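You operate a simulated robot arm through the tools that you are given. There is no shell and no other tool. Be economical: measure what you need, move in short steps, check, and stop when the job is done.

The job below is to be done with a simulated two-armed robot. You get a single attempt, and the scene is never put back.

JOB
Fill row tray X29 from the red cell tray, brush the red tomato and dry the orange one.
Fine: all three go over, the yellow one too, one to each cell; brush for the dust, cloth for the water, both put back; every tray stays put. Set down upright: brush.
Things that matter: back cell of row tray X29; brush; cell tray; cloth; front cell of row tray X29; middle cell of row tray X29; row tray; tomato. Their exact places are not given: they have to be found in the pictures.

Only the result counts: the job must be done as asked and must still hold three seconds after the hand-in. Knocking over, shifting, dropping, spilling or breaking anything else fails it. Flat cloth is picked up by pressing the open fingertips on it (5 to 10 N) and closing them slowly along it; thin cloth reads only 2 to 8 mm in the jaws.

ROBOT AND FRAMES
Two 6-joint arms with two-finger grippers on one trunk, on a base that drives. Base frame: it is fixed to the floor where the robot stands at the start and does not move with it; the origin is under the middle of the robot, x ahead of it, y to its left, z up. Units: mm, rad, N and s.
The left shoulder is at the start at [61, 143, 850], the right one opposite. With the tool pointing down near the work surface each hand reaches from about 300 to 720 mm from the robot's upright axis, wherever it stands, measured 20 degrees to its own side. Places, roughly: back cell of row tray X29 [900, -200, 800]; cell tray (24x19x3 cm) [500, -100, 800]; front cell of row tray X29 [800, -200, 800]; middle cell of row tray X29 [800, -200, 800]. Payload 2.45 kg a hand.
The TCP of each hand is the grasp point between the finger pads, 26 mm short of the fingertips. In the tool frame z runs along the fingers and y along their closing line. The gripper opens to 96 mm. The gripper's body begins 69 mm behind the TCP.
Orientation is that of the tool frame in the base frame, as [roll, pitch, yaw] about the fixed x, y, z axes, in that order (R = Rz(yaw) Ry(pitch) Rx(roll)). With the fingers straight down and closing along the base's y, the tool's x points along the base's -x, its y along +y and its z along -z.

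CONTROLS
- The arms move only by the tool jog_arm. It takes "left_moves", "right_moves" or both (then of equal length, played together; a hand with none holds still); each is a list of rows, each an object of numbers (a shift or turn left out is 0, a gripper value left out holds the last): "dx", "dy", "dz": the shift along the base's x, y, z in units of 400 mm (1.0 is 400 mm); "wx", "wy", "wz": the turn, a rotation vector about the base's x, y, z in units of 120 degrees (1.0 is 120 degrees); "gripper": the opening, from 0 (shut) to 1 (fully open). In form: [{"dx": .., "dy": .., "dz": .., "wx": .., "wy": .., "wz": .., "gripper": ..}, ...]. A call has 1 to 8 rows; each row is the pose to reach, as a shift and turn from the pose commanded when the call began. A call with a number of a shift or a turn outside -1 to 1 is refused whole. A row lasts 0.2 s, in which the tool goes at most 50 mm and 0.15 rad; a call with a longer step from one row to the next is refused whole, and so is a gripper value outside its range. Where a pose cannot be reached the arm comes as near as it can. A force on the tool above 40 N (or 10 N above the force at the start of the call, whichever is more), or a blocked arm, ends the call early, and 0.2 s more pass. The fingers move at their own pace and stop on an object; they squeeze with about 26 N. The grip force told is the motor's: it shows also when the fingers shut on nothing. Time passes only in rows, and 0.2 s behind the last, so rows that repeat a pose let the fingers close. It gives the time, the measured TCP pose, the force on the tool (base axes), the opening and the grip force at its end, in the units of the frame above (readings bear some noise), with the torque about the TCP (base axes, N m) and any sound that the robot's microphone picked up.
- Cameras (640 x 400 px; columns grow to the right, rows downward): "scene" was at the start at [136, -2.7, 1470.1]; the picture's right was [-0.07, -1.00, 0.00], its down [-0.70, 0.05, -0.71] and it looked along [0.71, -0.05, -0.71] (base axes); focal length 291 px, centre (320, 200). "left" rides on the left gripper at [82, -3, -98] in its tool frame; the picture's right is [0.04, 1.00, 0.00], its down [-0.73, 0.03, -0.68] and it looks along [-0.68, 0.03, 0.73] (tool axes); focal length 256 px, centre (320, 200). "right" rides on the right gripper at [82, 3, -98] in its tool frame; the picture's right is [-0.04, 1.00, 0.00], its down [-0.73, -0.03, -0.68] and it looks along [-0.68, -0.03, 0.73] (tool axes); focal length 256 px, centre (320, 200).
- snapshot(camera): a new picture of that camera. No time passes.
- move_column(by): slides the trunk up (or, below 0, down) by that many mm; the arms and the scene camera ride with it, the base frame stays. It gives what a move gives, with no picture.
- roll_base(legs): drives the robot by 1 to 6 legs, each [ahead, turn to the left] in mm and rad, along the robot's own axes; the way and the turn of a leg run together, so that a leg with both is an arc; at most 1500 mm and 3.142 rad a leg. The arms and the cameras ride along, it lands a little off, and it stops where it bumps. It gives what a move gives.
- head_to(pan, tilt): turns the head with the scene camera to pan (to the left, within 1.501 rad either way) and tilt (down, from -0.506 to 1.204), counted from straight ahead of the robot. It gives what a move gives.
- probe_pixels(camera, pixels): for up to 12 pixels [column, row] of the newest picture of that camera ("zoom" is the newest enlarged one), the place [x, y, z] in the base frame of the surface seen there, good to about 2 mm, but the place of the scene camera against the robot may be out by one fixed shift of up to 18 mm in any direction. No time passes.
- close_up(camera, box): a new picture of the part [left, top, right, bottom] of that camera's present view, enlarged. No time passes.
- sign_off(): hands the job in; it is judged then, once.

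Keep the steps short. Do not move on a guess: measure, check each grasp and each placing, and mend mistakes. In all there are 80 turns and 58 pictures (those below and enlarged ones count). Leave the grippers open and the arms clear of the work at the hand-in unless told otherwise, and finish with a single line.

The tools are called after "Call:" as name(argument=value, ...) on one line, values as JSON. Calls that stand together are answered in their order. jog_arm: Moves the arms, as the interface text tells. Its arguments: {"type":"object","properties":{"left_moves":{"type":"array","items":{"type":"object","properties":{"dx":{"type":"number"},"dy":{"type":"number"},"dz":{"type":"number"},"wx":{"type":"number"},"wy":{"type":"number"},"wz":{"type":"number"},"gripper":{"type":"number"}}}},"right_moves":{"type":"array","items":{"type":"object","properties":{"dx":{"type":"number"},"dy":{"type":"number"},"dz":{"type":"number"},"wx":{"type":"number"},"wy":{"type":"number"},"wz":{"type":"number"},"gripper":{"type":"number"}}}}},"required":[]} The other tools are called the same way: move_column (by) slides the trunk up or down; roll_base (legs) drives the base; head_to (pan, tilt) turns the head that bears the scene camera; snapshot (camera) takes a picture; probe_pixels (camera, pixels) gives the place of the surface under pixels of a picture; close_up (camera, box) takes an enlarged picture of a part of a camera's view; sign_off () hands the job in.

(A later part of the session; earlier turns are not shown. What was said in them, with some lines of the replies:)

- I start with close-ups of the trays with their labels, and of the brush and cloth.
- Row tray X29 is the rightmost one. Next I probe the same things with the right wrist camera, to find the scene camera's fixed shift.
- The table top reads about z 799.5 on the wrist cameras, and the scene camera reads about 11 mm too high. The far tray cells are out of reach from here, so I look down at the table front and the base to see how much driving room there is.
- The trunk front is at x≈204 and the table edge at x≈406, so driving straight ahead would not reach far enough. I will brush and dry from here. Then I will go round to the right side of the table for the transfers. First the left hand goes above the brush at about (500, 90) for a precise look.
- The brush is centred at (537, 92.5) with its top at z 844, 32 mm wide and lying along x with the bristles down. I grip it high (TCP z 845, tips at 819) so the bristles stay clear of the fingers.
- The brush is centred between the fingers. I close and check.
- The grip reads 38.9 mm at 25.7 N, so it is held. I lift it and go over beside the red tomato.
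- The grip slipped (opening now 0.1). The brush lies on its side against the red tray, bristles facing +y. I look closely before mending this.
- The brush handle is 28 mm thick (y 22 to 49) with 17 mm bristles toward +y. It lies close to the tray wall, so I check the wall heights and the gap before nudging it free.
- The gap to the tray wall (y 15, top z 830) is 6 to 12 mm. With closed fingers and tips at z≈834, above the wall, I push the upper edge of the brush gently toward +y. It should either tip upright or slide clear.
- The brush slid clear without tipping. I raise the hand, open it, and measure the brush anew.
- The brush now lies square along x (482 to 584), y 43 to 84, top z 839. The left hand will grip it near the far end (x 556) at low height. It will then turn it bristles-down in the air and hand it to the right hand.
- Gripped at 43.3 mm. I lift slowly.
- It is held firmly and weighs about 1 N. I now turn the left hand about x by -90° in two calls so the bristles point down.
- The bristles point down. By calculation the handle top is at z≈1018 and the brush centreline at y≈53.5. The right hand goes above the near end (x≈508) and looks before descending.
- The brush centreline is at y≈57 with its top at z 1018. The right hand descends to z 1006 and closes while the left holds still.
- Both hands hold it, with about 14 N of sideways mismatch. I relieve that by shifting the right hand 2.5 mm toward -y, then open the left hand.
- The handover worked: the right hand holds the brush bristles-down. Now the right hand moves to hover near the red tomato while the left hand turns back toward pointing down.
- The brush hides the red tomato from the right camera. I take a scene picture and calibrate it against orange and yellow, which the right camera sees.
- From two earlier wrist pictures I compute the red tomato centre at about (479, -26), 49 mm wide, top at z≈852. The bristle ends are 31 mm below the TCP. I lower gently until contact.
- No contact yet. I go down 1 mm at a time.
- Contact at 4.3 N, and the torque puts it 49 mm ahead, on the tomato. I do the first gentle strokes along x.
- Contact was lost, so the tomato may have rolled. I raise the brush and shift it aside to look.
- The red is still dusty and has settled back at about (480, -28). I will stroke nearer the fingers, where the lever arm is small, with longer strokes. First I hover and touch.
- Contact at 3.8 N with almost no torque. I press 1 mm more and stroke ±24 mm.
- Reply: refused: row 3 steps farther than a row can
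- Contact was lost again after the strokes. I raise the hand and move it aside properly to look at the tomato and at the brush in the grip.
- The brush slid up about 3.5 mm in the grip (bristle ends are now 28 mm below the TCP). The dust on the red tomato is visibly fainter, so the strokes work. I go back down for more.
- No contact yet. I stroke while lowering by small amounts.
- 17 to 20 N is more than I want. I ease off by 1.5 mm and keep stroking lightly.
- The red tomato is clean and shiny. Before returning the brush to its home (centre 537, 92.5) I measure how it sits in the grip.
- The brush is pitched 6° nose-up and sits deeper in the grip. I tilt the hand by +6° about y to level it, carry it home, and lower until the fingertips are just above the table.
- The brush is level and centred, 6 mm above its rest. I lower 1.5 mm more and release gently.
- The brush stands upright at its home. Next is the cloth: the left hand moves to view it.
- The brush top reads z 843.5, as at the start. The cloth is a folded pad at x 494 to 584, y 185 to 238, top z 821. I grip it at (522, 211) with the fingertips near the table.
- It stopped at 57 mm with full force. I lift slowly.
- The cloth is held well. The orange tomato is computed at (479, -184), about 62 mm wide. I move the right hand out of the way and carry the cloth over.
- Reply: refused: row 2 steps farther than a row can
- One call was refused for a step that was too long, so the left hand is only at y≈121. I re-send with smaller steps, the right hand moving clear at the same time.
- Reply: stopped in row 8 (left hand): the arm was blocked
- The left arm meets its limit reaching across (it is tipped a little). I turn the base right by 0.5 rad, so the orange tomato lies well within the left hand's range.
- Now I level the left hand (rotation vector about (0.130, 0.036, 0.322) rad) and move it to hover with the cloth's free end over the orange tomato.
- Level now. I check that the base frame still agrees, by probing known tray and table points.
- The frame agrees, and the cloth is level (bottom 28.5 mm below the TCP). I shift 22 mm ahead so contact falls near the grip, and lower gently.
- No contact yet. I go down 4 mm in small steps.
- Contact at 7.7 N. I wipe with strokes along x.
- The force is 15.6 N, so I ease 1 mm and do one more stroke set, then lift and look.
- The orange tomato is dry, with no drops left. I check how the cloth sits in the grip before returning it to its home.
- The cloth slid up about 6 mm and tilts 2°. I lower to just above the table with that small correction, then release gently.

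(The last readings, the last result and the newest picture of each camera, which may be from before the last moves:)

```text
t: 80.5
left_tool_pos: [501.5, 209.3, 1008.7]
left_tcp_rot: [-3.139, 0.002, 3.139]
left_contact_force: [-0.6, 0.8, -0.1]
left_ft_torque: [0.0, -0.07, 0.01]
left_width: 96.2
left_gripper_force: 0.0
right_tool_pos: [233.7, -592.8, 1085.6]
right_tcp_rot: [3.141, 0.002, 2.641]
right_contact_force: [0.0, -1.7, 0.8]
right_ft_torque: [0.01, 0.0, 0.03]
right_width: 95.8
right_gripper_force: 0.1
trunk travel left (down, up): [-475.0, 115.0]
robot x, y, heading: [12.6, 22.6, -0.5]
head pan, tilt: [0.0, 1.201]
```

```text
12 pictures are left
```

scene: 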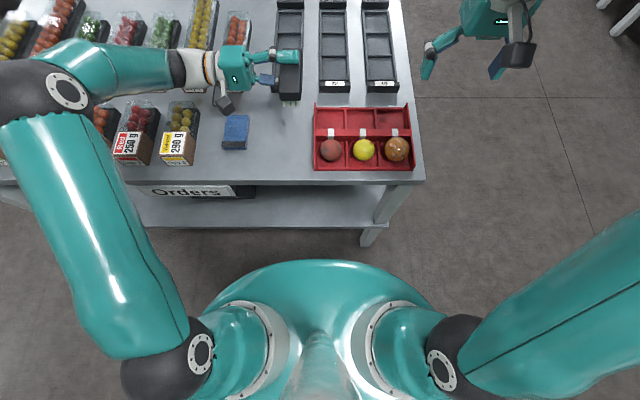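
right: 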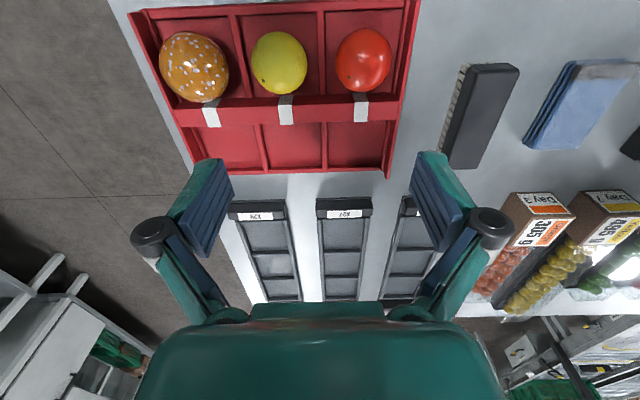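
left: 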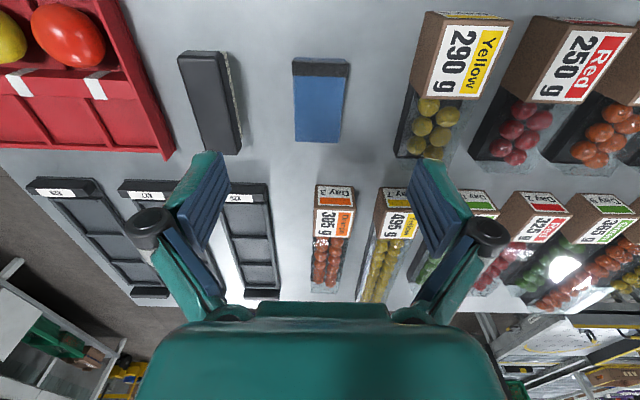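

The brush and cloth are back at home. For the transfer I drive to the right side of the table, to about (690, -630) with heading 0.9. From there the left hand reaches both the tomatoes and X29 comfortably.

Call:
roll_base(legs=[[0, -0.852], [667, 0], [0, 1.356], [540, 0], [0, 0.9]])

```text
t: 83.8
left_tool_pos: [475.0, -247.3, 1008.4]
left_tcp_rot: [3.141, 0.001, 2.274]
left_contact_force: [0.4, -0.8, 0.7]
left_ft_torque: [0.06, 0.02, -0.02]
left_width: 96.0
left_gripper_force: 0.1
right_tool_pos: [-310.4, -566.9, 1084.6]
right_tcp_rot: [3.141, 0.001, 1.779]
right_contact_force: [0.1, 0.5, -0.5]
right_ft_torque: [0.05, -0.03, 0.02]
right_width: 95.8
right_gripper_force: 0.1
trunk travel left (down, up): [-475.0, 115.0]
robot x, y, heading: [43.7, 11.7, -1.38]
head pan, tilt: [0.0, 1.201]
stopped in leg 2: the robot was blocked; the commanded pose is now the measured one
```

Blocked early in leg 2. I look with the head camera before moving again.

Call:
head_to(pan=0.25, tilt=0.95)

Call:
snapshot(camera="scene")

```text
t: 84.6
left_tool_pos: [474.8, -245.7, 1010.1]
left_tcp_rot: [-3.14, 0.002, 2.276]
left_contact_force: [-1.1, -0.2, -0.4]
left_ft_torque: [0.0, -0.02, 0.04]
left_width: 95.9
left_gripper_force: 0.1
right_tool_pos: [-308.7, -563.2, 1087.3]
right_tcp_rot: [3.141, 0.003, 1.777]
right_contact_force: [0.2, -0.6, -0.2]
right_ft_torque: [0.04, 0.01, 0.0]
right_width: 96.1
right_gripper_force: 0.1
trunk travel left (down, up): [-475.0, 115.0]
robot x, y, heading: [41.1, 9.4, -1.381]
head pan, tilt: [0.25, 0.949]
```

```text
11 pictures are left
```

scene: 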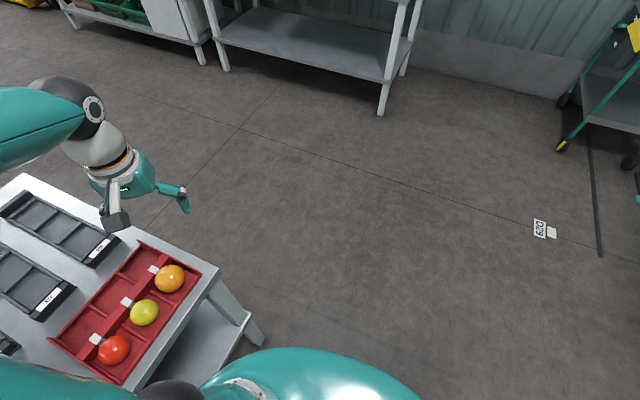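

The floor ahead is free. I check the left side, where the elbow and the table are, for what blocks.

Call:
head_to(pan=1.2, tilt=0.9)

Call:
snapshot(camera="scene")

```text
t: 85.8
left_tool_pos: [474.8, -246.7, 1008.3]
left_tcp_rot: [-3.138, 0.002, 2.276]
left_contact_force: [0.1, 0.1, 0.1]
left_ft_torque: [0.03, 0.0, 0.04]
left_width: 96.0
left_gripper_force: 0.1
right_tool_pos: [-308.5, -564.8, 1087.3]
right_tcp_rot: [-3.139, 0.002, 1.778]
right_contact_force: [0.1, -0.1, -1.2]
right_ft_torque: [0.0, -0.02, 0.0]
right_width: 96.2
right_gripper_force: 0.0
trunk travel left (down, up): [-475.0, 115.0]
robot x, y, heading: [40.6, 12.5, -1.386]
head pan, tilt: [1.201, 0.901]
```

```text
10 pictures are left
```

scene: 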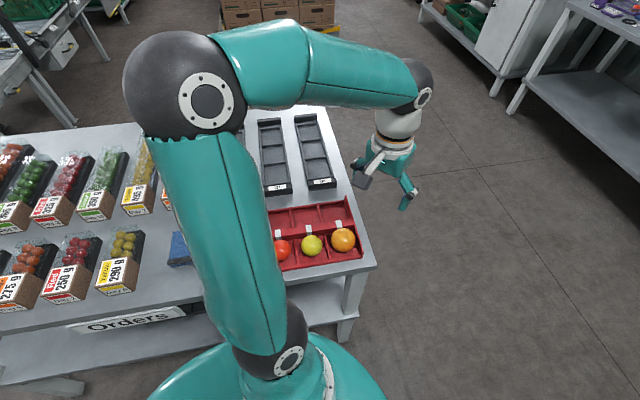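

The arms are clear; the base itself brushes against the table front. I turn slightly away (heading about -1.66), drive parallel to and away from the table, then go round with a wider margin to about (690, -680).

Call:
roll_base(legs=[[0, -0.28], [695, 0], [0, 1.66]])

```text
t: 93.5
left_tool_pos: [473.9, -575.1, 1010.3]
left_tcp_rot: [-3.139, 0.001, 3.037]
left_contact_force: [0.7, 0.4, -1.0]
left_ft_torque: [-0.05, -0.02, -0.01]
left_width: 96.0
left_gripper_force: 0.1
right_tool_pos: [123.5, -1347.6, 1089.2]
right_tcp_rot: [-3.139, 0.0, 2.54]
right_contact_force: [0.7, -0.1, -0.4]
right_ft_torque: [0.0, 0.05, 0.02]
right_width: 95.8
right_gripper_force: 0.0
trunk travel left (down, up): [-475.0, 115.0]
robot x, y, heading: [-39.5, -717.2, -0.608]
head pan, tilt: [1.201, 0.901]
stopped in leg 3: the robot was blocked; the commanded pose is now the measured one
```

Blocked again in the turn, so something unseen is around. I look to the right and behind.

Call:
head_to(pan=-1.2, tilt=0.7)

Call:
snapshot(camera="scene")

```text
t: 95.7
left_tool_pos: [474.3, -576.5, 1010.9]
left_tcp_rot: [-3.138, 0.002, 3.036]
left_contact_force: [-0.3, 1.1, 0.4]
left_ft_torque: [0.01, 0.0, 0.0]
left_width: 96.0
left_gripper_force: 0.0
right_tool_pos: [123.7, -1347.3, 1088.3]
right_tcp_rot: [-3.139, 0.003, 2.54]
right_contact_force: [0.1, 0.3, -0.7]
right_ft_torque: [0.01, 0.03, 0.02]
right_width: 96.1
right_gripper_force: 0.2
trunk travel left (down, up): [-475.0, 115.0]
robot x, y, heading: [-43.7, -717.5, -0.608]
head pan, tilt: [-1.201, 0.7]
```

```text
9 pictures are left
```

scene: 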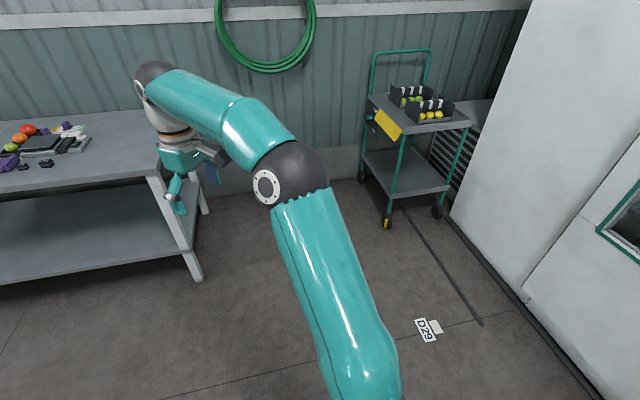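

Call:
probe_pixels(camera="scene", pixels=[[590, 380], [520, 295], [450, 215], [387, 225], [190, 275], [150, 170], [560, 250], [620, 250], [180, 205], [290, 170], [200, 100], [100, 190]])

```text
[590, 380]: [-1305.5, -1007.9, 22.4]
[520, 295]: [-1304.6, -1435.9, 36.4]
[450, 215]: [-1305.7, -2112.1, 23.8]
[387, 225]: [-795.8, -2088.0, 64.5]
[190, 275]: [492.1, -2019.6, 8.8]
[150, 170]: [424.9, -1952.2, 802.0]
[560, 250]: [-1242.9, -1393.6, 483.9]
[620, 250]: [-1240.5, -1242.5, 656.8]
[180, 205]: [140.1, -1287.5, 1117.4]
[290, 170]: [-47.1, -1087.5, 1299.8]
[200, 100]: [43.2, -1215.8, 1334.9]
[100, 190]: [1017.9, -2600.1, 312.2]
```

Nothing is close on this side. I look to the left, where the turn was heading.

Call:
head_to(pan=1.3, tilt=1.0)

Call:
snapshot(camera="scene")

```text
t: 98.0
left_tool_pos: [473.4, -578.1, 1010.3]
left_tcp_rot: [-3.14, 0.005, 3.036]
left_contact_force: [0.2, -0.3, -0.6]
left_ft_torque: [0.02, 0.03, 0.0]
left_width: 96.1
left_gripper_force: 0.0
right_tool_pos: [123.6, -1348.7, 1087.8]
right_tcp_rot: [-3.14, 0.003, 2.54]
right_contact_force: [-0.3, 0.3, -0.8]
right_ft_torque: [-0.01, 0.01, -0.01]
right_width: 96.1
right_gripper_force: 0.0
trunk travel left (down, up): [-475.0, 115.0]
robot x, y, heading: [-39.5, -718.0, -0.605]
head pan, tilt: [1.3, 1.0]
```

```text
8 pictures are left
```

scene: 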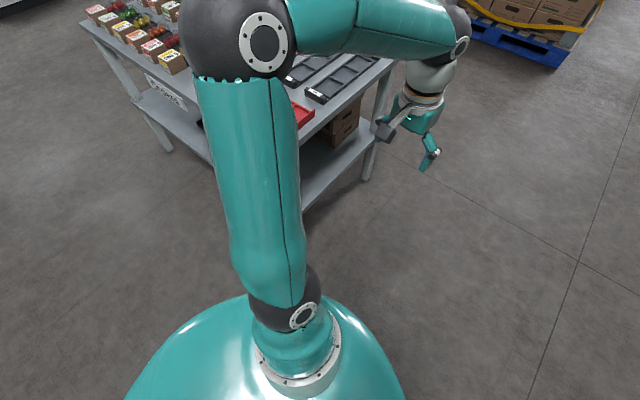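

There is plenty of free floor and no obstacle in view. I retry the rest of the turn as a short leg.

Call:
roll_base(legs=[[0, 0.3], [0, 0.3]])

```text
t: 100.5
left_tool_pos: [306.5, -309.8, 1011.2]
left_tcp_rot: [-3.14, 0.002, -2.647]
left_contact_force: [-0.1, 0.4, -0.4]
left_ft_torque: [0.02, 0.0, 0.01]
left_width: 96.0
left_gripper_force: 0.0
right_tool_pos: [453.9, -1144.5, 1087.4]
right_tcp_rot: [-3.14, 0.002, 3.141]
right_contact_force: [0.1, 1.5, 0.1]
right_ft_torque: [0.0, 0.01, 0.02]
right_width: 96.3
right_gripper_force: 0.1
trunk travel left (down, up): [-475.0, 115.0]
robot x, y, heading: [-41.8, -736.4, -0.007]
head pan, tilt: [1.3, 1.0]
```

The turn works in short legs. Now I drive along the table's right side to about (690, -690) and turn to heading about 0.9.

Call:
roll_base(legs=[[0, 0.065], [370, 0], [365, 0], [0, 0.42], [0, 0.42]])

```text
t: 108.1
left_tool_pos: [572.8, -159.6, 1011.1]
left_tcp_rot: [-3.14, 0.005, -1.752]
left_contact_force: [0.5, 0.1, 0.3]
left_ft_torque: [-0.03, 0.04, 0.05]
left_width: 96.0
left_gripper_force: 0.0
right_tool_pos: [1315.1, -566.2, 1089.7]
right_tcp_rot: [-3.14, 0.002, -2.248]
right_contact_force: [0.8, 0.4, 0.2]
right_ft_torque: [-0.02, 0.04, -0.01]
right_width: 96.1
right_gripper_force: 0.1
trunk travel left (down, up): [-475.0, 115.0]
robot x, y, heading: [717.4, -718.7, 0.886]
head pan, tilt: [1.3, 1.0]
```

I am at (717, -719), heading 0.886. I turn the left hand back to yaw π (closing along y) and bring it near the tomatoes.

Call:
jog_arm(left_moves=[{"wz": -0.07, "dx": -0.03, "dy": 0.015}, {"wz": -0.14, "dx": -0.06, "dy": 0.03}, {"wz": -0.21, "dx": -0.09, "dy": 0.05}, {"wz": -0.28, "dx": -0.12, "dy": 0.07}, {"wz": -0.35, "dx": -0.15, "dy": 0.085}, {"wz": -0.42, "dx": -0.18, "dy": 0.1}, {"wz": -0.49, "dx": -0.21, "dy": 0.12}, {"wz": -0.56, "dx": -0.235, "dy": 0.134}])

Call:
jog_arm(left_moves=[{"wz": -0.05}, {"wz": -0.104}, {"wz": -0.104}])

Call:
snapshot(camera="left")

```text
t: 109.9
left_tool_pos: [477.7, -106.6, 1011.2]
left_tcp_rot: [-3.14, 0.005, -2.927]
left_contact_force: [-0.8, 0.1, -0.4]
left_ft_torque: [-0.01, 0.0, 0.01]
left_width: 96.2
left_gripper_force: 0.1
right_tool_pos: [1315.5, -566.2, 1089.5]
right_tcp_rot: [-3.138, 0.003, -2.245]
right_contact_force: [0.1, -0.5, -0.3]
right_ft_torque: [-0.01, 0.01, 0.0]
right_width: 95.9
right_gripper_force: 0.0
trunk travel left (down, up): [-475.0, 115.0]
robot x, y, heading: [715.5, -717.7, 0.886]
head pan, tilt: [1.3, 1.0]
```

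```text
t: 110.7
left_tool_pos: [477.6, -105.7, 1011.7]
left_tcp_rot: [-3.14, 0.004, 3.139]
left_contact_force: [-0.5, -0.2, 0.0]
left_ft_torque: [0.03, 0.0, 0.01]
left_width: 95.7
left_gripper_force: 0.2
right_tool_pos: [1315.2, -566.6, 1088.6]
right_tcp_rot: [-3.14, 0.002, -2.245]
right_contact_force: [0.7, -0.1, 0.2]
right_ft_torque: [-0.01, 0.01, -0.02]
right_width: 95.7
right_gripper_force: 0.1
trunk travel left (down, up): [-475.0, 115.0]
robot x, y, heading: [714.5, -721.1, 0.872]
head pan, tilt: [1.3, 1.0]
```

```text
7 pictures are left
```

left: 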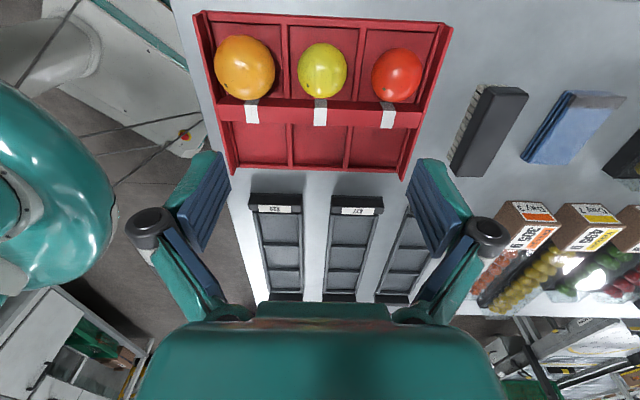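

I probe divider heights and the X29 cells.

Call:
probe_pixels(camera="left", pixels=[[289, 60], [357, 60], [430, 60], [209, 60], [322, 62], [397, 66], [245, 60], [277, 208], [280, 228], [283, 257], [286, 281], [263, 250]])

Call:
close_up(camera="left", box=[240, 185, 340, 305])

Call:
probe_pixels(camera="zoom", pixels=[[130, 110], [130, 190], [130, 260], [150, 330], [90, 190], [190, 190], [130, 228], [140, 195], [150, 370], [130, 60], [210, 230], [65, 150]])

```text
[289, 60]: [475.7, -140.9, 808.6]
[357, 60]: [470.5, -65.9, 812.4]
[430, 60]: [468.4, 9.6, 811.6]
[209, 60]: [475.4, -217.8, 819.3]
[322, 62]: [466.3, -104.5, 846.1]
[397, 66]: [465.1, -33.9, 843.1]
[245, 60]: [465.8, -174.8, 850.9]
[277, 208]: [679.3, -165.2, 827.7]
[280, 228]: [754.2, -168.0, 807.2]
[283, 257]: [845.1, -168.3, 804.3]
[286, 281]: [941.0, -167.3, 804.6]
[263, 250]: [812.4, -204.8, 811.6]
```

```text
3.33 times, centred on (290, 245) of left
```

zoom: 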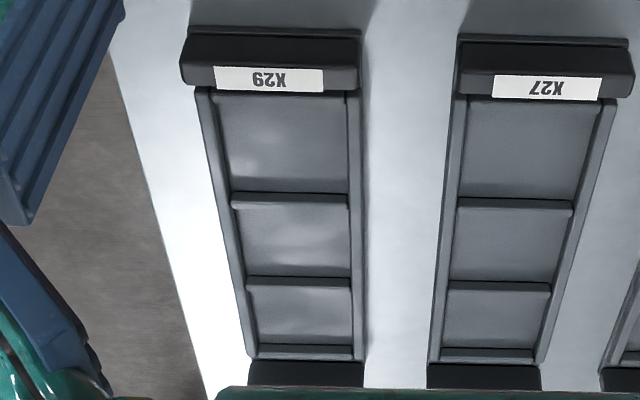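

```text
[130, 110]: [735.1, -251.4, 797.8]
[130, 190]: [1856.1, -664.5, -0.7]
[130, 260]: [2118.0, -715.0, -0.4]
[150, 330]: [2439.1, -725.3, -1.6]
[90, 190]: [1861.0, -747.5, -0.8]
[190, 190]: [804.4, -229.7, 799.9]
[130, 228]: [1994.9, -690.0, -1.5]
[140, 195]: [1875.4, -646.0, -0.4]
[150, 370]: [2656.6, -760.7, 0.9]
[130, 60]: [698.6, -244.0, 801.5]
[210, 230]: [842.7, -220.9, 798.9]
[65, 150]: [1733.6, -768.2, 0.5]
```

Call:
probe_pixels(camera="zoom", pixels=[[285, 100], [285, 185], [290, 198], [292, 215], [295, 268], [298, 280], [300, 295], [303, 340], [222, 140], [350, 140], [238, 240], [356, 240]])

```text
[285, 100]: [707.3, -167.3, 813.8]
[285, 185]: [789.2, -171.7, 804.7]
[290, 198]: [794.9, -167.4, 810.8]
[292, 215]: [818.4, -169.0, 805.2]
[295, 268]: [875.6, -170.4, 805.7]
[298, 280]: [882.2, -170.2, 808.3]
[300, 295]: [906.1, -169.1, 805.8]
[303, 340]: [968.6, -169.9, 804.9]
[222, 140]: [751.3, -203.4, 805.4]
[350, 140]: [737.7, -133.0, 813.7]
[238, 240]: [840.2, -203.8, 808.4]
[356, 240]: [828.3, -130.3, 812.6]
```

X29 cell centres are front (753, -168), middle (842, -168) and back (930, -168). Their dividers are at z 812. Yellow first: centre (478, -103), opening 67 mm, tips at z 813 just above the dividers.

Call:
jog_arm(left_moves=[{"dy": 0.0075, "dz": -0.1, "gripper": 0.7}, {"dy": 0.0075, "dz": -0.2, "gripper": 0.7}, {"dy": 0.0075, "dz": -0.3, "gripper": 0.7}, {"dy": 0.0075, "dz": -0.38, "gripper": 0.7}, {"dy": 0.0075, "dz": -0.431, "gripper": 0.7}, {"dy": 0.0075, "dz": -0.431, "gripper": 0.4}, {"dy": 0.0075, "dz": -0.431, "gripper": 0.4}, {"dy": 0.0075, "dz": -0.431, "gripper": 0.4}])

```text
t: 112.5
left_tool_pos: [476.9, -103.7, 839.5]
left_tcp_rot: [-3.14, 0.003, -3.141]
left_contact_force: [-0.3, -0.3, 1.0]
left_ft_torque: [0.02, 0.01, 0.04]
left_width: 50.6
left_gripper_force: 16.4
right_tool_pos: [1314.8, -566.9, 1089.3]
right_tcp_rot: [-3.141, 0.002, -2.247]
right_contact_force: [0.6, -0.4, 0.6]
right_ft_torque: [0.02, 0.0, -0.01]
right_width: 95.7
right_gripper_force: 0.0
trunk travel left (down, up): [-475.0, 115.0]
robot x, y, heading: [717.8, -719.9, 0.88]
head pan, tilt: [1.3, 1.0]
```

Gripped at 50.6 mm. I lift slowly and check.

Call:
jog_arm(left_moves=[{"gripper": 0.3}, {"dz": 0.01, "gripper": 0.3}, {"dz": 0.03, "gripper": 0.3}, {"dz": 0.06, "gripper": 0.3}, {"dz": 0.1, "gripper": 0.3}, {"dz": 0.15, "gripper": 0.3}, {"dz": 0.2, "gripper": 0.3}])

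```text
t: 114.1
left_tool_pos: [476.3, -103.8, 919.7]
left_tcp_rot: [-3.14, 0.004, -3.141]
left_contact_force: [-0.4, -0.1, -1.2]
left_ft_torque: [0.0, 0.01, 0.02]
left_width: 50.6
left_gripper_force: 15.9
right_tool_pos: [1315.7, -565.9, 1088.8]
right_tcp_rot: [-3.138, 0.002, -2.246]
right_contact_force: [-0.3, -0.3, 0.0]
right_ft_torque: [-0.02, -0.07, -0.02]
right_width: 95.9
right_gripper_force: 0.1
trunk travel left (down, up): [-475.0, 115.0]
robot x, y, heading: [714.8, -718.1, 0.882]
head pan, tilt: [1.3, 1.0]
```

Held, with about 1.2 N of weight. I carry it to the back cell.

Call:
jog_arm(left_moves=[{"dx": 0.08, "dy": -0.02}, {"dx": 0.19, "dy": -0.04}, {"dx": 0.3, "dy": -0.06}, {"dx": 0.41, "dy": -0.08}, {"dx": 0.52, "dy": -0.1}, {"dx": 0.63, "dy": -0.12}, {"dx": 0.74, "dy": -0.14}, {"dx": 0.85, "dy": -0.163}])

Call:
jog_arm(left_moves=[{"dx": 0.1}, {"dx": 0.2}, {"dx": 0.281}, {"dx": 0.281}, {"dx": 0.281, "dz": -0.06}, {"dx": 0.281, "dz": -0.12}, {"dx": 0.281, "dz": -0.17}, {"dx": 0.281, "dz": -0.17}])

```text
t: 115.9
left_tool_pos: [820.1, -168.0, 918.4]
left_tcp_rot: [-3.14, 0.002, 3.141]
left_contact_force: [0.9, 0.5, -1.5]
left_ft_torque: [0.0, -0.02, -0.02]
left_width: 50.7
left_gripper_force: 15.4
right_tool_pos: [1315.5, -566.1, 1087.4]
right_tcp_rot: [-3.139, -0.001, -2.247]
right_contact_force: [0.4, 0.0, 0.0]
right_ft_torque: [0.03, 0.02, -0.01]
right_width: 95.8
right_gripper_force: 0.0
trunk travel left (down, up): [-475.0, 115.0]
robot x, y, heading: [715.6, -721.0, 0.884]
head pan, tilt: [1.3, 1.0]
```

```text
t: 117.7
left_tool_pos: [930.0, -168.8, 850.3]
left_tcp_rot: [-3.139, 0.004, 3.14]
left_contact_force: [-0.5, 0.5, -0.6]
left_ft_torque: [0.01, 0.01, 0.02]
left_width: 50.5
left_gripper_force: 16.2
right_tool_pos: [1315.0, -566.2, 1089.5]
right_tcp_rot: [-3.141, 0.003, -2.247]
right_contact_force: [0.4, -0.3, -1.0]
right_ft_torque: [0.01, 0.0, -0.01]
right_width: 95.9
right_gripper_force: 0.0
trunk travel left (down, up): [-475.0, 115.0]
robot x, y, heading: [713.3, -719.4, 0.882]
head pan, tilt: [1.3, 1.0]
```

The yellow is above the back cell. I lower it, release, lift, and return to the red tomato. The gap on its wall side is narrow, so I will first ease it sideways with the finger tips just above the wall.

Call:
jog_arm(left_moves=[{"dz": -0.012}, {"dz": -0.0215}, {"dz": -0.0215, "gripper": 0.58}, {"dz": -0.0215, "gripper": 0.65}, {"dz": -0.0215, "gripper": 0.7}, {"dz": -0.0215, "gripper": 0.7}, {"dz": 0.08, "gripper": 0.7}, {"dz": 0.175, "gripper": 0.7}])

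Call:
jog_arm(left_moves=[{"dx": -0.115, "dy": 0.0375}, {"dx": -0.23, "dy": 0.075}, {"dx": -0.345, "dy": 0.1125}, {"dx": -0.46, "dy": 0.15}, {"dx": -0.575, "dy": 0.1875}, {"dx": -0.69, "dy": 0.225}, {"dx": -0.805, "dy": 0.2625}, {"dx": -0.92, "dy": 0.3}])

Call:
jog_arm(left_moves=[{"dx": -0.1, "dy": 0.03, "gripper": 0.65}, {"dx": -0.21, "dy": 0.059, "gripper": 0.65}, {"dx": -0.21, "dy": 0.059, "gripper": 0.65}])

Call:
snapshot(camera="left")

```text
t: 119.5
left_tool_pos: [930.3, -169.2, 921.2]
left_tcp_rot: [-3.14, 0.004, 3.141]
left_contact_force: [0.4, -0.4, -0.5]
left_ft_torque: [0.01, -0.02, -0.01]
left_width: 67.3
left_gripper_force: 0.0
right_tool_pos: [1314.9, -565.9, 1089.1]
right_tcp_rot: [-3.138, 0.003, -2.246]
right_contact_force: [-0.3, 0.2, 0.2]
right_ft_torque: [-0.03, 0.01, -0.01]
right_width: 96.1
right_gripper_force: 0.0
trunk travel left (down, up): [-475.0, 115.0]
robot x, y, heading: [714.4, -720.3, 0.884]
head pan, tilt: [1.3, 1.0]
```

```text
t: 121.3
left_tool_pos: [561.0, -48.9, 920.9]
left_tcp_rot: [-3.137, 0.003, 3.141]
left_contact_force: [0.0, -0.4, 0.0]
left_ft_torque: [0.0, 0.01, -0.04]
left_width: 67.0
left_gripper_force: 0.0
right_tool_pos: [1314.5, -567.2, 1089.5]
right_tcp_rot: [-3.141, 0.003, -2.246]
right_contact_force: [0.2, -0.2, -1.1]
right_ft_torque: [-0.02, 0.01, 0.0]
right_width: 95.8
right_gripper_force: 0.1
trunk travel left (down, up): [-475.0, 115.0]
robot x, y, heading: [718.2, -718.8, 0.883]
head pan, tilt: [1.3, 1.0]
```

```text
t: 122.1
left_tool_pos: [479.1, -27.6, 921.8]
left_tcp_rot: [-3.14, 0.005, 3.141]
left_contact_force: [-0.2, 0.5, -0.3]
left_ft_torque: [0.02, 0.03, 0.03]
left_width: 62.1
left_gripper_force: 0.0
right_tool_pos: [1315.3, -566.6, 1088.6]
right_tcp_rot: [-3.14, 0.001, -2.245]
right_contact_force: [0.0, -0.2, -1.2]
right_ft_torque: [0.0, 0.04, 0.0]
right_width: 95.9
right_gripper_force: 0.1
trunk travel left (down, up): [-475.0, 115.0]
robot x, y, heading: [711.4, -721.1, 0.886]
head pan, tilt: [1.3, 1.0]
```

```text
5 pictures are left
```

left: 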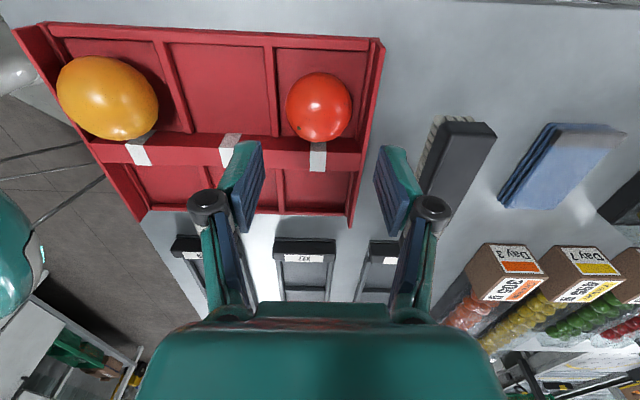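

The red centre is at (478.5, -27). Tips go to z 834.5, I ease it about 8 mm toward -y, descend inside, close and lift.

Call:
jog_arm(left_moves=[{"dz": -0.1}, {"dz": -0.151}, {"dz": -0.151, "dy": -0.015}, {"dz": -0.151, "dy": -0.028}, {"dz": -0.151, "dy": -0.039}, {"dz": -0.17, "dy": -0.039}, {"dz": -0.19, "dy": -0.039}, {"dz": -0.204, "dy": -0.039}])

Call:
jog_arm(left_moves=[{"gripper": 0.4}, {"gripper": 0.3}, {"gripper": 0.3}, {"gripper": 0.3}])

Call:
jog_arm(left_moves=[{"dz": 0.01}, {"dz": 0.03}, {"dz": 0.06}, {"dz": 0.1}, {"dz": 0.15}, {"dz": 0.2}])

```text
t: 123.9
left_tool_pos: [479.6, -39.7, 838.2]
left_tcp_rot: [-3.14, 0.003, -3.141]
left_contact_force: [-0.3, 0.3, -0.3]
left_ft_torque: [-0.01, -0.03, -0.01]
left_width: 62.5
left_gripper_force: 0.0
right_tool_pos: [1314.7, -566.8, 1088.8]
right_tcp_rot: [-3.14, 0.002, -2.246]
right_contact_force: [0.3, 0.4, 0.2]
right_ft_torque: [0.0, -0.01, 0.0]
right_width: 95.9
right_gripper_force: 0.0
trunk travel left (down, up): [-475.0, 115.0]
robot x, y, heading: [710.6, -718.9, 0.882]
head pan, tilt: [1.3, 1.0]
```

```text
t: 124.9
left_tool_pos: [479.1, -41.0, 839.1]
left_tcp_rot: [-3.141, 0.003, 3.14]
left_contact_force: [-0.3, -1.0, 0.3]
left_ft_torque: [-0.02, 0.03, 0.02]
left_width: 50.5
left_gripper_force: 16.9
right_tool_pos: [1314.1, -565.9, 1088.8]
right_tcp_rot: [3.141, 0.002, -2.244]
right_contact_force: [-0.5, 0.2, 0.6]
right_ft_torque: [0.0, -0.03, -0.02]
right_width: 96.0
right_gripper_force: 0.1
trunk travel left (down, up): [-475.0, 115.0]
robot x, y, heading: [715.9, -717.4, 0.883]
head pan, tilt: [1.3, 1.0]
```

```text
t: 126.3
left_tool_pos: [478.6, -41.5, 920.0]
left_tcp_rot: [-3.137, 0.004, 3.142]
left_contact_force: [0.2, 0.8, -0.3]
left_ft_torque: [-0.02, -0.01, 0.01]
left_width: 50.5
left_gripper_force: 16.2
right_tool_pos: [1314.0, -565.8, 1088.1]
right_tcp_rot: [3.141, 0.002, -2.246]
right_contact_force: [0.2, 0.3, -0.2]
right_ft_torque: [-0.03, -0.02, 0.0]
right_width: 95.9
right_gripper_force: 0.0
trunk travel left (down, up): [-475.0, 115.0]
robot x, y, heading: [712.9, -719.1, 0.888]
head pan, tilt: [1.3, 1.0]
```

The red is held at 50.5 mm. I carry it to the middle cell (842, -168), place it, and return to hover over the orange.

Call:
jog_arm(left_moves=[{"dx": 0.1136, "dy": -0.0399}, {"dx": 0.2271, "dy": -0.0798}, {"dx": 0.3407, "dy": -0.1196}, {"dx": 0.4543, "dy": -0.1595}, {"dx": 0.5678, "dy": -0.1994}, {"dx": 0.6814, "dy": -0.2393}, {"dx": 0.7949, "dy": -0.2791}, {"dx": 0.9085, "dy": -0.319}])

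Call:
jog_arm(left_moves=[{"dz": 0}, {"dz": -0.08}, {"dz": -0.14}, {"dz": -0.18}, {"dz": -0.194}, {"dz": -0.194, "gripper": 0.58}, {"dz": -0.194, "gripper": 0.65}, {"dz": -0.194, "gripper": 0.7}])

Call:
jog_arm(left_moves=[{"gripper": 0.7}, {"dz": 0.1}, {"dz": 0.195}, {"dz": 0.195, "dx": -0.11}, {"dz": 0.195, "dx": -0.22}, {"dz": 0.195, "dx": -0.33}, {"dz": 0.195, "dx": -0.44, "dy": -0.017}, {"dz": 0.195, "dx": -0.55, "dy": -0.034, "gripper": 0.73}])

Call:
jog_arm(left_moves=[{"dx": -0.12}, {"dx": -0.24}, {"dx": -0.36}, {"dx": -0.36}])

Call:
snapshot(camera="left")

```text
t: 128.1
left_tool_pos: [844.9, -166.7, 919.5]
left_tcp_rot: [-3.139, 0.004, -3.138]
left_contact_force: [0.2, 0.4, -0.3]
left_ft_torque: [0.01, -0.01, 0.01]
left_width: 50.5
left_gripper_force: 16.2
right_tool_pos: [1315.8, -566.0, 1087.8]
right_tcp_rot: [-3.141, -0.001, -2.246]
right_contact_force: [-0.4, -0.2, -0.5]
right_ft_torque: [0.02, 0.01, -0.02]
right_width: 96.2
right_gripper_force: 0.1
trunk travel left (down, up): [-475.0, 115.0]
robot x, y, heading: [714.0, -718.9, 0.88]
head pan, tilt: [1.3, 1.0]
```

```text
t: 129.9
left_tool_pos: [842.0, -169.5, 842.7]
left_tcp_rot: [-3.139, 0.003, -3.141]
left_contact_force: [-0.4, 0.1, -0.3]
left_ft_torque: [-0.03, 0.0, 0.0]
left_width: 67.1
left_gripper_force: 0.0
right_tool_pos: [1314.4, -566.4, 1088.9]
right_tcp_rot: [-3.141, 0.001, -2.245]
right_contact_force: [0.6, -0.1, -0.2]
right_ft_torque: [0.01, 0.03, 0.0]
right_width: 96.2
right_gripper_force: 0.1
trunk travel left (down, up): [-475.0, 115.0]
robot x, y, heading: [714.9, -719.6, 0.886]
head pan, tilt: [1.3, 1.0]
```

```text
t: 131.7
left_tool_pos: [620.4, -182.2, 920.2]
left_tcp_rot: [-3.14, 0.003, -3.141]
left_contact_force: [0.1, -0.2, 0.6]
left_ft_torque: [0.0, 0.0, 0.02]
left_width: 70.3
left_gripper_force: 0.0
right_tool_pos: [1315.4, -566.8, 1088.9]
right_tcp_rot: [-3.141, 0.001, -2.246]
right_contact_force: [0.8, -0.4, -0.3]
right_ft_torque: [0.0, -0.04, 0.03]
right_width: 96.4
right_gripper_force: 0.2
trunk travel left (down, up): [-475.0, 115.0]
robot x, y, heading: [712.0, -716.6, 0.877]
head pan, tilt: [1.3, 1.0]
```

```text
t: 132.7
left_tool_pos: [476.6, -182.4, 919.1]
left_tcp_rot: [-3.14, 0.004, -3.141]
left_contact_force: [1.4, -0.1, 0.2]
left_ft_torque: [-0.04, -0.01, -0.01]
left_width: 70.1
left_gripper_force: 0.2
right_tool_pos: [1315.4, -566.5, 1088.2]
right_tcp_rot: [3.141, -0.001, -2.246]
right_contact_force: [-0.9, 0.5, -1.0]
right_ft_torque: [0.02, -0.01, 0.0]
right_width: 95.9
right_gripper_force: 0.0
trunk travel left (down, up): [-475.0, 115.0]
robot x, y, heading: [717.0, -718.3, 0.883]
head pan, tilt: [1.3, 1.0]
```

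```text
4 pictures are left
```

left: 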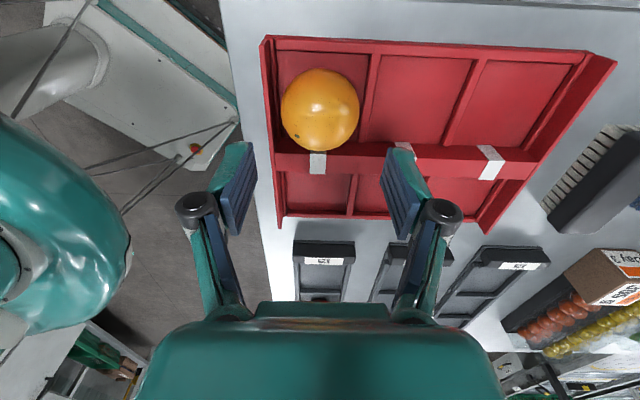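

The orange centre is at (476.5, -182), 60 mm wide. Same trick mirrored: ease it toward +y, descend, close, lift.

Call:
jog_arm(left_moves=[{"dz": -0.1}, {"dz": -0.148}, {"dz": -0.148, "dy": 0.012}, {"dz": -0.148, "dy": 0.024}, {"dz": -0.148, "dy": 0.035}, {"dz": -0.17, "dy": 0.035}, {"dz": -0.19, "dy": 0.035}, {"dz": -0.2, "dy": 0.035}])

Call:
jog_arm(left_moves=[{"gripper": 0.5}, {"gripper": 0.4}, {"gripper": 0.4}, {"gripper": 0.4}])

Call:
jog_arm(left_moves=[{"dz": 0.01}, {"dz": 0.03}, {"dz": 0.06}, {"dz": 0.1}, {"dz": 0.15}, {"dz": 0.2}])

```text
t: 134.5
left_tool_pos: [478.2, -168.9, 840.7]
left_tcp_rot: [-3.14, 0.004, -3.14]
left_contact_force: [0.8, -0.7, 0.8]
left_ft_torque: [0.02, 0.02, 0.01]
left_width: 70.0
left_gripper_force: 0.1
right_tool_pos: [1315.1, -566.2, 1089.6]
right_tcp_rot: [-3.139, 0.002, -2.247]
right_contact_force: [0.3, -0.4, 0.9]
right_ft_torque: [-0.01, -0.01, -0.01]
right_width: 95.8
right_gripper_force: 0.0
trunk travel left (down, up): [-475.0, 115.0]
robot x, y, heading: [715.2, -721.4, 0.881]
head pan, tilt: [1.3, 1.0]
```

```text
t: 135.5
left_tool_pos: [477.9, -167.4, 839.8]
left_tcp_rot: [-3.14, 0.004, -3.139]
left_contact_force: [-0.3, -0.4, 0.5]
left_ft_torque: [-0.01, 0.04, -0.01]
left_width: 58.5
left_gripper_force: 16.1
right_tool_pos: [1315.6, -566.3, 1088.5]
right_tcp_rot: [-3.14, 0.001, -2.247]
right_contact_force: [-0.2, -0.1, -0.2]
right_ft_torque: [-0.01, -0.01, 0.0]
right_width: 95.9
right_gripper_force: 0.1
trunk travel left (down, up): [-475.0, 115.0]
robot x, y, heading: [718.9, -717.1, 0.879]
head pan, tilt: [1.3, 1.0]
```

```text
t: 136.9
left_tool_pos: [478.2, -168.2, 922.7]
left_tcp_rot: [-3.137, 0.003, -3.141]
left_contact_force: [0.0, 0.2, -0.5]
left_ft_torque: [0.0, 0.01, 0.04]
left_width: 58.5
left_gripper_force: 16.1
right_tool_pos: [1314.4, -566.5, 1088.5]
right_tcp_rot: [-3.142, 0.002, -2.247]
right_contact_force: [-0.2, -0.2, -0.3]
right_ft_torque: [-0.02, -0.01, 0.0]
right_width: 96.1
right_gripper_force: 0.0
trunk travel left (down, up): [-475.0, 115.0]
robot x, y, heading: [712.1, -718.2, 0.882]
head pan, tilt: [1.3, 1.0]
5 turns are left
```

The orange is held at 58.5 mm. I carry it to the front cell (753, -168), place it, retreat upward and back, and look.

Call:
jog_arm(left_moves=[{"dx": 0.1}, {"dx": 0.21}, {"dx": 0.32}, {"dx": 0.43}, {"dx": 0.54}, {"dx": 0.64}, {"dx": 0.688}, {"dx": 0.688}])

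Call:
jog_arm(left_moves=[{"dz": -0.08}, {"dz": -0.14}, {"dz": -0.18}, {"dz": -0.196}, {"dz": -0.196}, {"dz": -0.196, "gripper": 0.66}, {"dz": -0.196, "gripper": 0.72}, {"dz": -0.196, "gripper": 0.74}])

Call:
jog_arm(left_moves=[{"gripper": 0.74}, {"dz": 0.1}, {"dz": 0.2}, {"dz": 0.3}, {"dz": 0.38, "dx": -0.08, "gripper": 1}, {"dz": 0.42, "dx": -0.19, "gripper": 1}, {"dz": 0.42, "dx": -0.3, "gripper": 1}, {"dz": 0.42, "dx": -0.4, "gripper": 1}])

Call:
snapshot(camera="left")

```text
t: 138.7
left_tool_pos: [753.7, -168.2, 919.4]
left_tcp_rot: [-3.138, 0.002, -3.141]
left_contact_force: [0.3, -0.1, -0.6]
left_ft_torque: [-0.01, 0.01, 0.0]
left_width: 58.6
left_gripper_force: 15.6
right_tool_pos: [1314.5, -566.6, 1089.1]
right_tcp_rot: [-3.14, 0.002, -2.247]
right_contact_force: [-1.1, -0.2, -0.7]
right_ft_torque: [0.0, 0.05, 0.01]
right_width: 96.0
right_gripper_force: 0.1
trunk travel left (down, up): [-475.0, 115.0]
robot x, y, heading: [713.2, -719.2, 0.881]
head pan, tilt: [1.3, 1.0]
```

```text
t: 140.5
left_tool_pos: [752.6, -167.8, 839.8]
left_tcp_rot: [-3.14, 0.004, -3.141]
left_contact_force: [-0.3, 0.2, 0.9]
left_ft_torque: [-0.03, -0.02, 0.0]
left_width: 71.1
left_gripper_force: 0.1
right_tool_pos: [1315.5, -565.3, 1089.3]
right_tcp_rot: [-3.14, 0.002, -2.246]
right_contact_force: [0.4, 0.0, -0.4]
right_ft_torque: [0.0, 0.03, 0.0]
right_width: 96.0
right_gripper_force: 0.0
trunk travel left (down, up): [-475.0, 115.0]
robot x, y, heading: [716.9, -717.5, 0.88]
head pan, tilt: [1.3, 1.0]
```

```text
t: 142.3
left_tool_pos: [592.1, -169.8, 1009.3]
left_tcp_rot: [-3.14, 0.003, -3.14]
left_contact_force: [0.3, 0.2, 0.4]
left_ft_torque: [0.0, 0.01, 0.04]
left_width: 96.1
left_gripper_force: 0.0
right_tool_pos: [1314.4, -567.2, 1089.4]
right_tcp_rot: [-3.139, 0.001, -2.246]
right_contact_force: [-0.8, 0.3, -0.2]
right_ft_torque: [-0.02, -0.01, 0.0]
right_width: 96.0
right_gripper_force: 0.0
trunk travel left (down, up): [-475.0, 115.0]
robot x, y, heading: [711.8, -722.9, 0.883]
head pan, tilt: [1.3, 1.0]
```

```text
3 pictures are left
4 turns are left
```

left: 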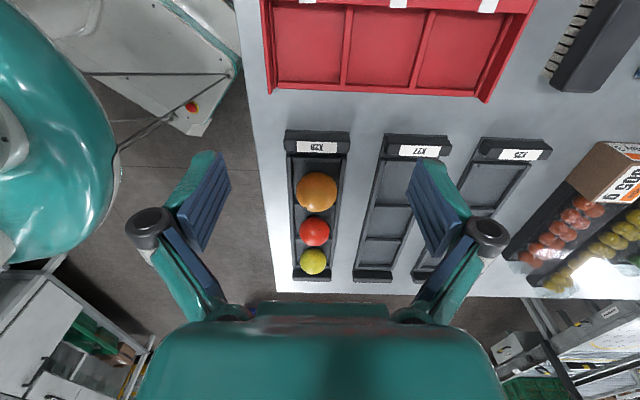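

All three tomatoes stand in X29. I take one close check of their surfaces and positions, and move the arm clear toward the right side.

Call:
close_up(camera="left", box=[265, 120, 365, 290])

Call:
jog_arm(left_moves=[{"dy": -0.1, "dz": 0.02}, {"dy": -0.2, "dz": 0.04}, {"dy": -0.3, "dz": 0.06}, {"dy": -0.38, "dz": 0.08}])

Call:
snapshot(camera="left")

```text
2.35 times, centred on (315, 205) of left
```

zoom: 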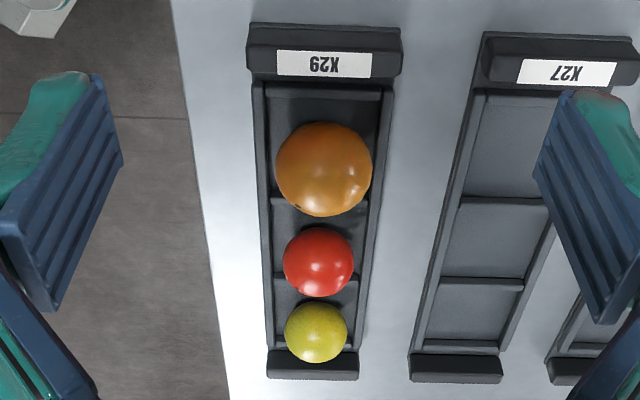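

```text
t: 143.3
left_tool_pos: [591.3, -321.0, 1040.9]
left_tcp_rot: [-3.14, 0.004, -3.142]
left_contact_force: [-0.6, 0.1, 0.0]
left_ft_torque: [0.0, 0.01, 0.0]
left_width: 96.2
left_gripper_force: 0.1
right_tool_pos: [1314.9, -567.3, 1088.9]
right_tcp_rot: [-3.141, 0.002, -2.246]
right_contact_force: [-0.2, -0.7, 0.4]
right_ft_torque: [0.0, -0.02, -0.01]
right_width: 96.2
right_gripper_force: 0.0
trunk travel left (down, up): [-475.0, 115.0]
robot x, y, heading: [713.1, -718.8, 0.886]
head pan, tilt: [1.3, 1.0]
```

```text
1 pictures are left
3 turns are left
```

left: 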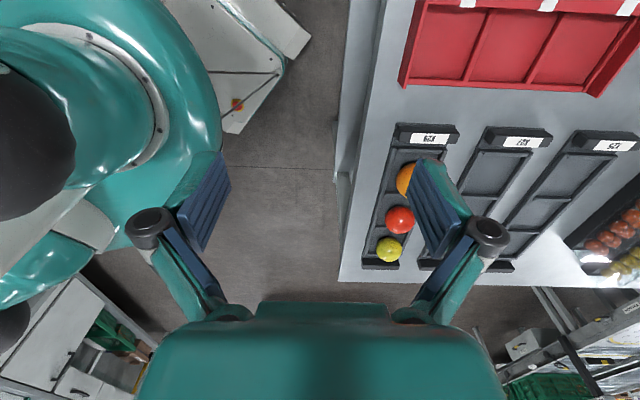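

The tomatoes sit one to a cell, clean and dry. The brush is upright, the cloth is home, the grippers are open and the arms are clear. I hand in.

Call:
sign_off()

```text
The job is handed in.
```

Handed in: X29 holds orange (front, dried), red (middle, brushed) and yellow (back), with the brush upright and the cloth back in place; the brush was dropped once early on and landed on its side beside the cell tray, and the base stopped as blocked twice while driving, the first time near the table front, with no sign of a tray having shifted in the later pictures.
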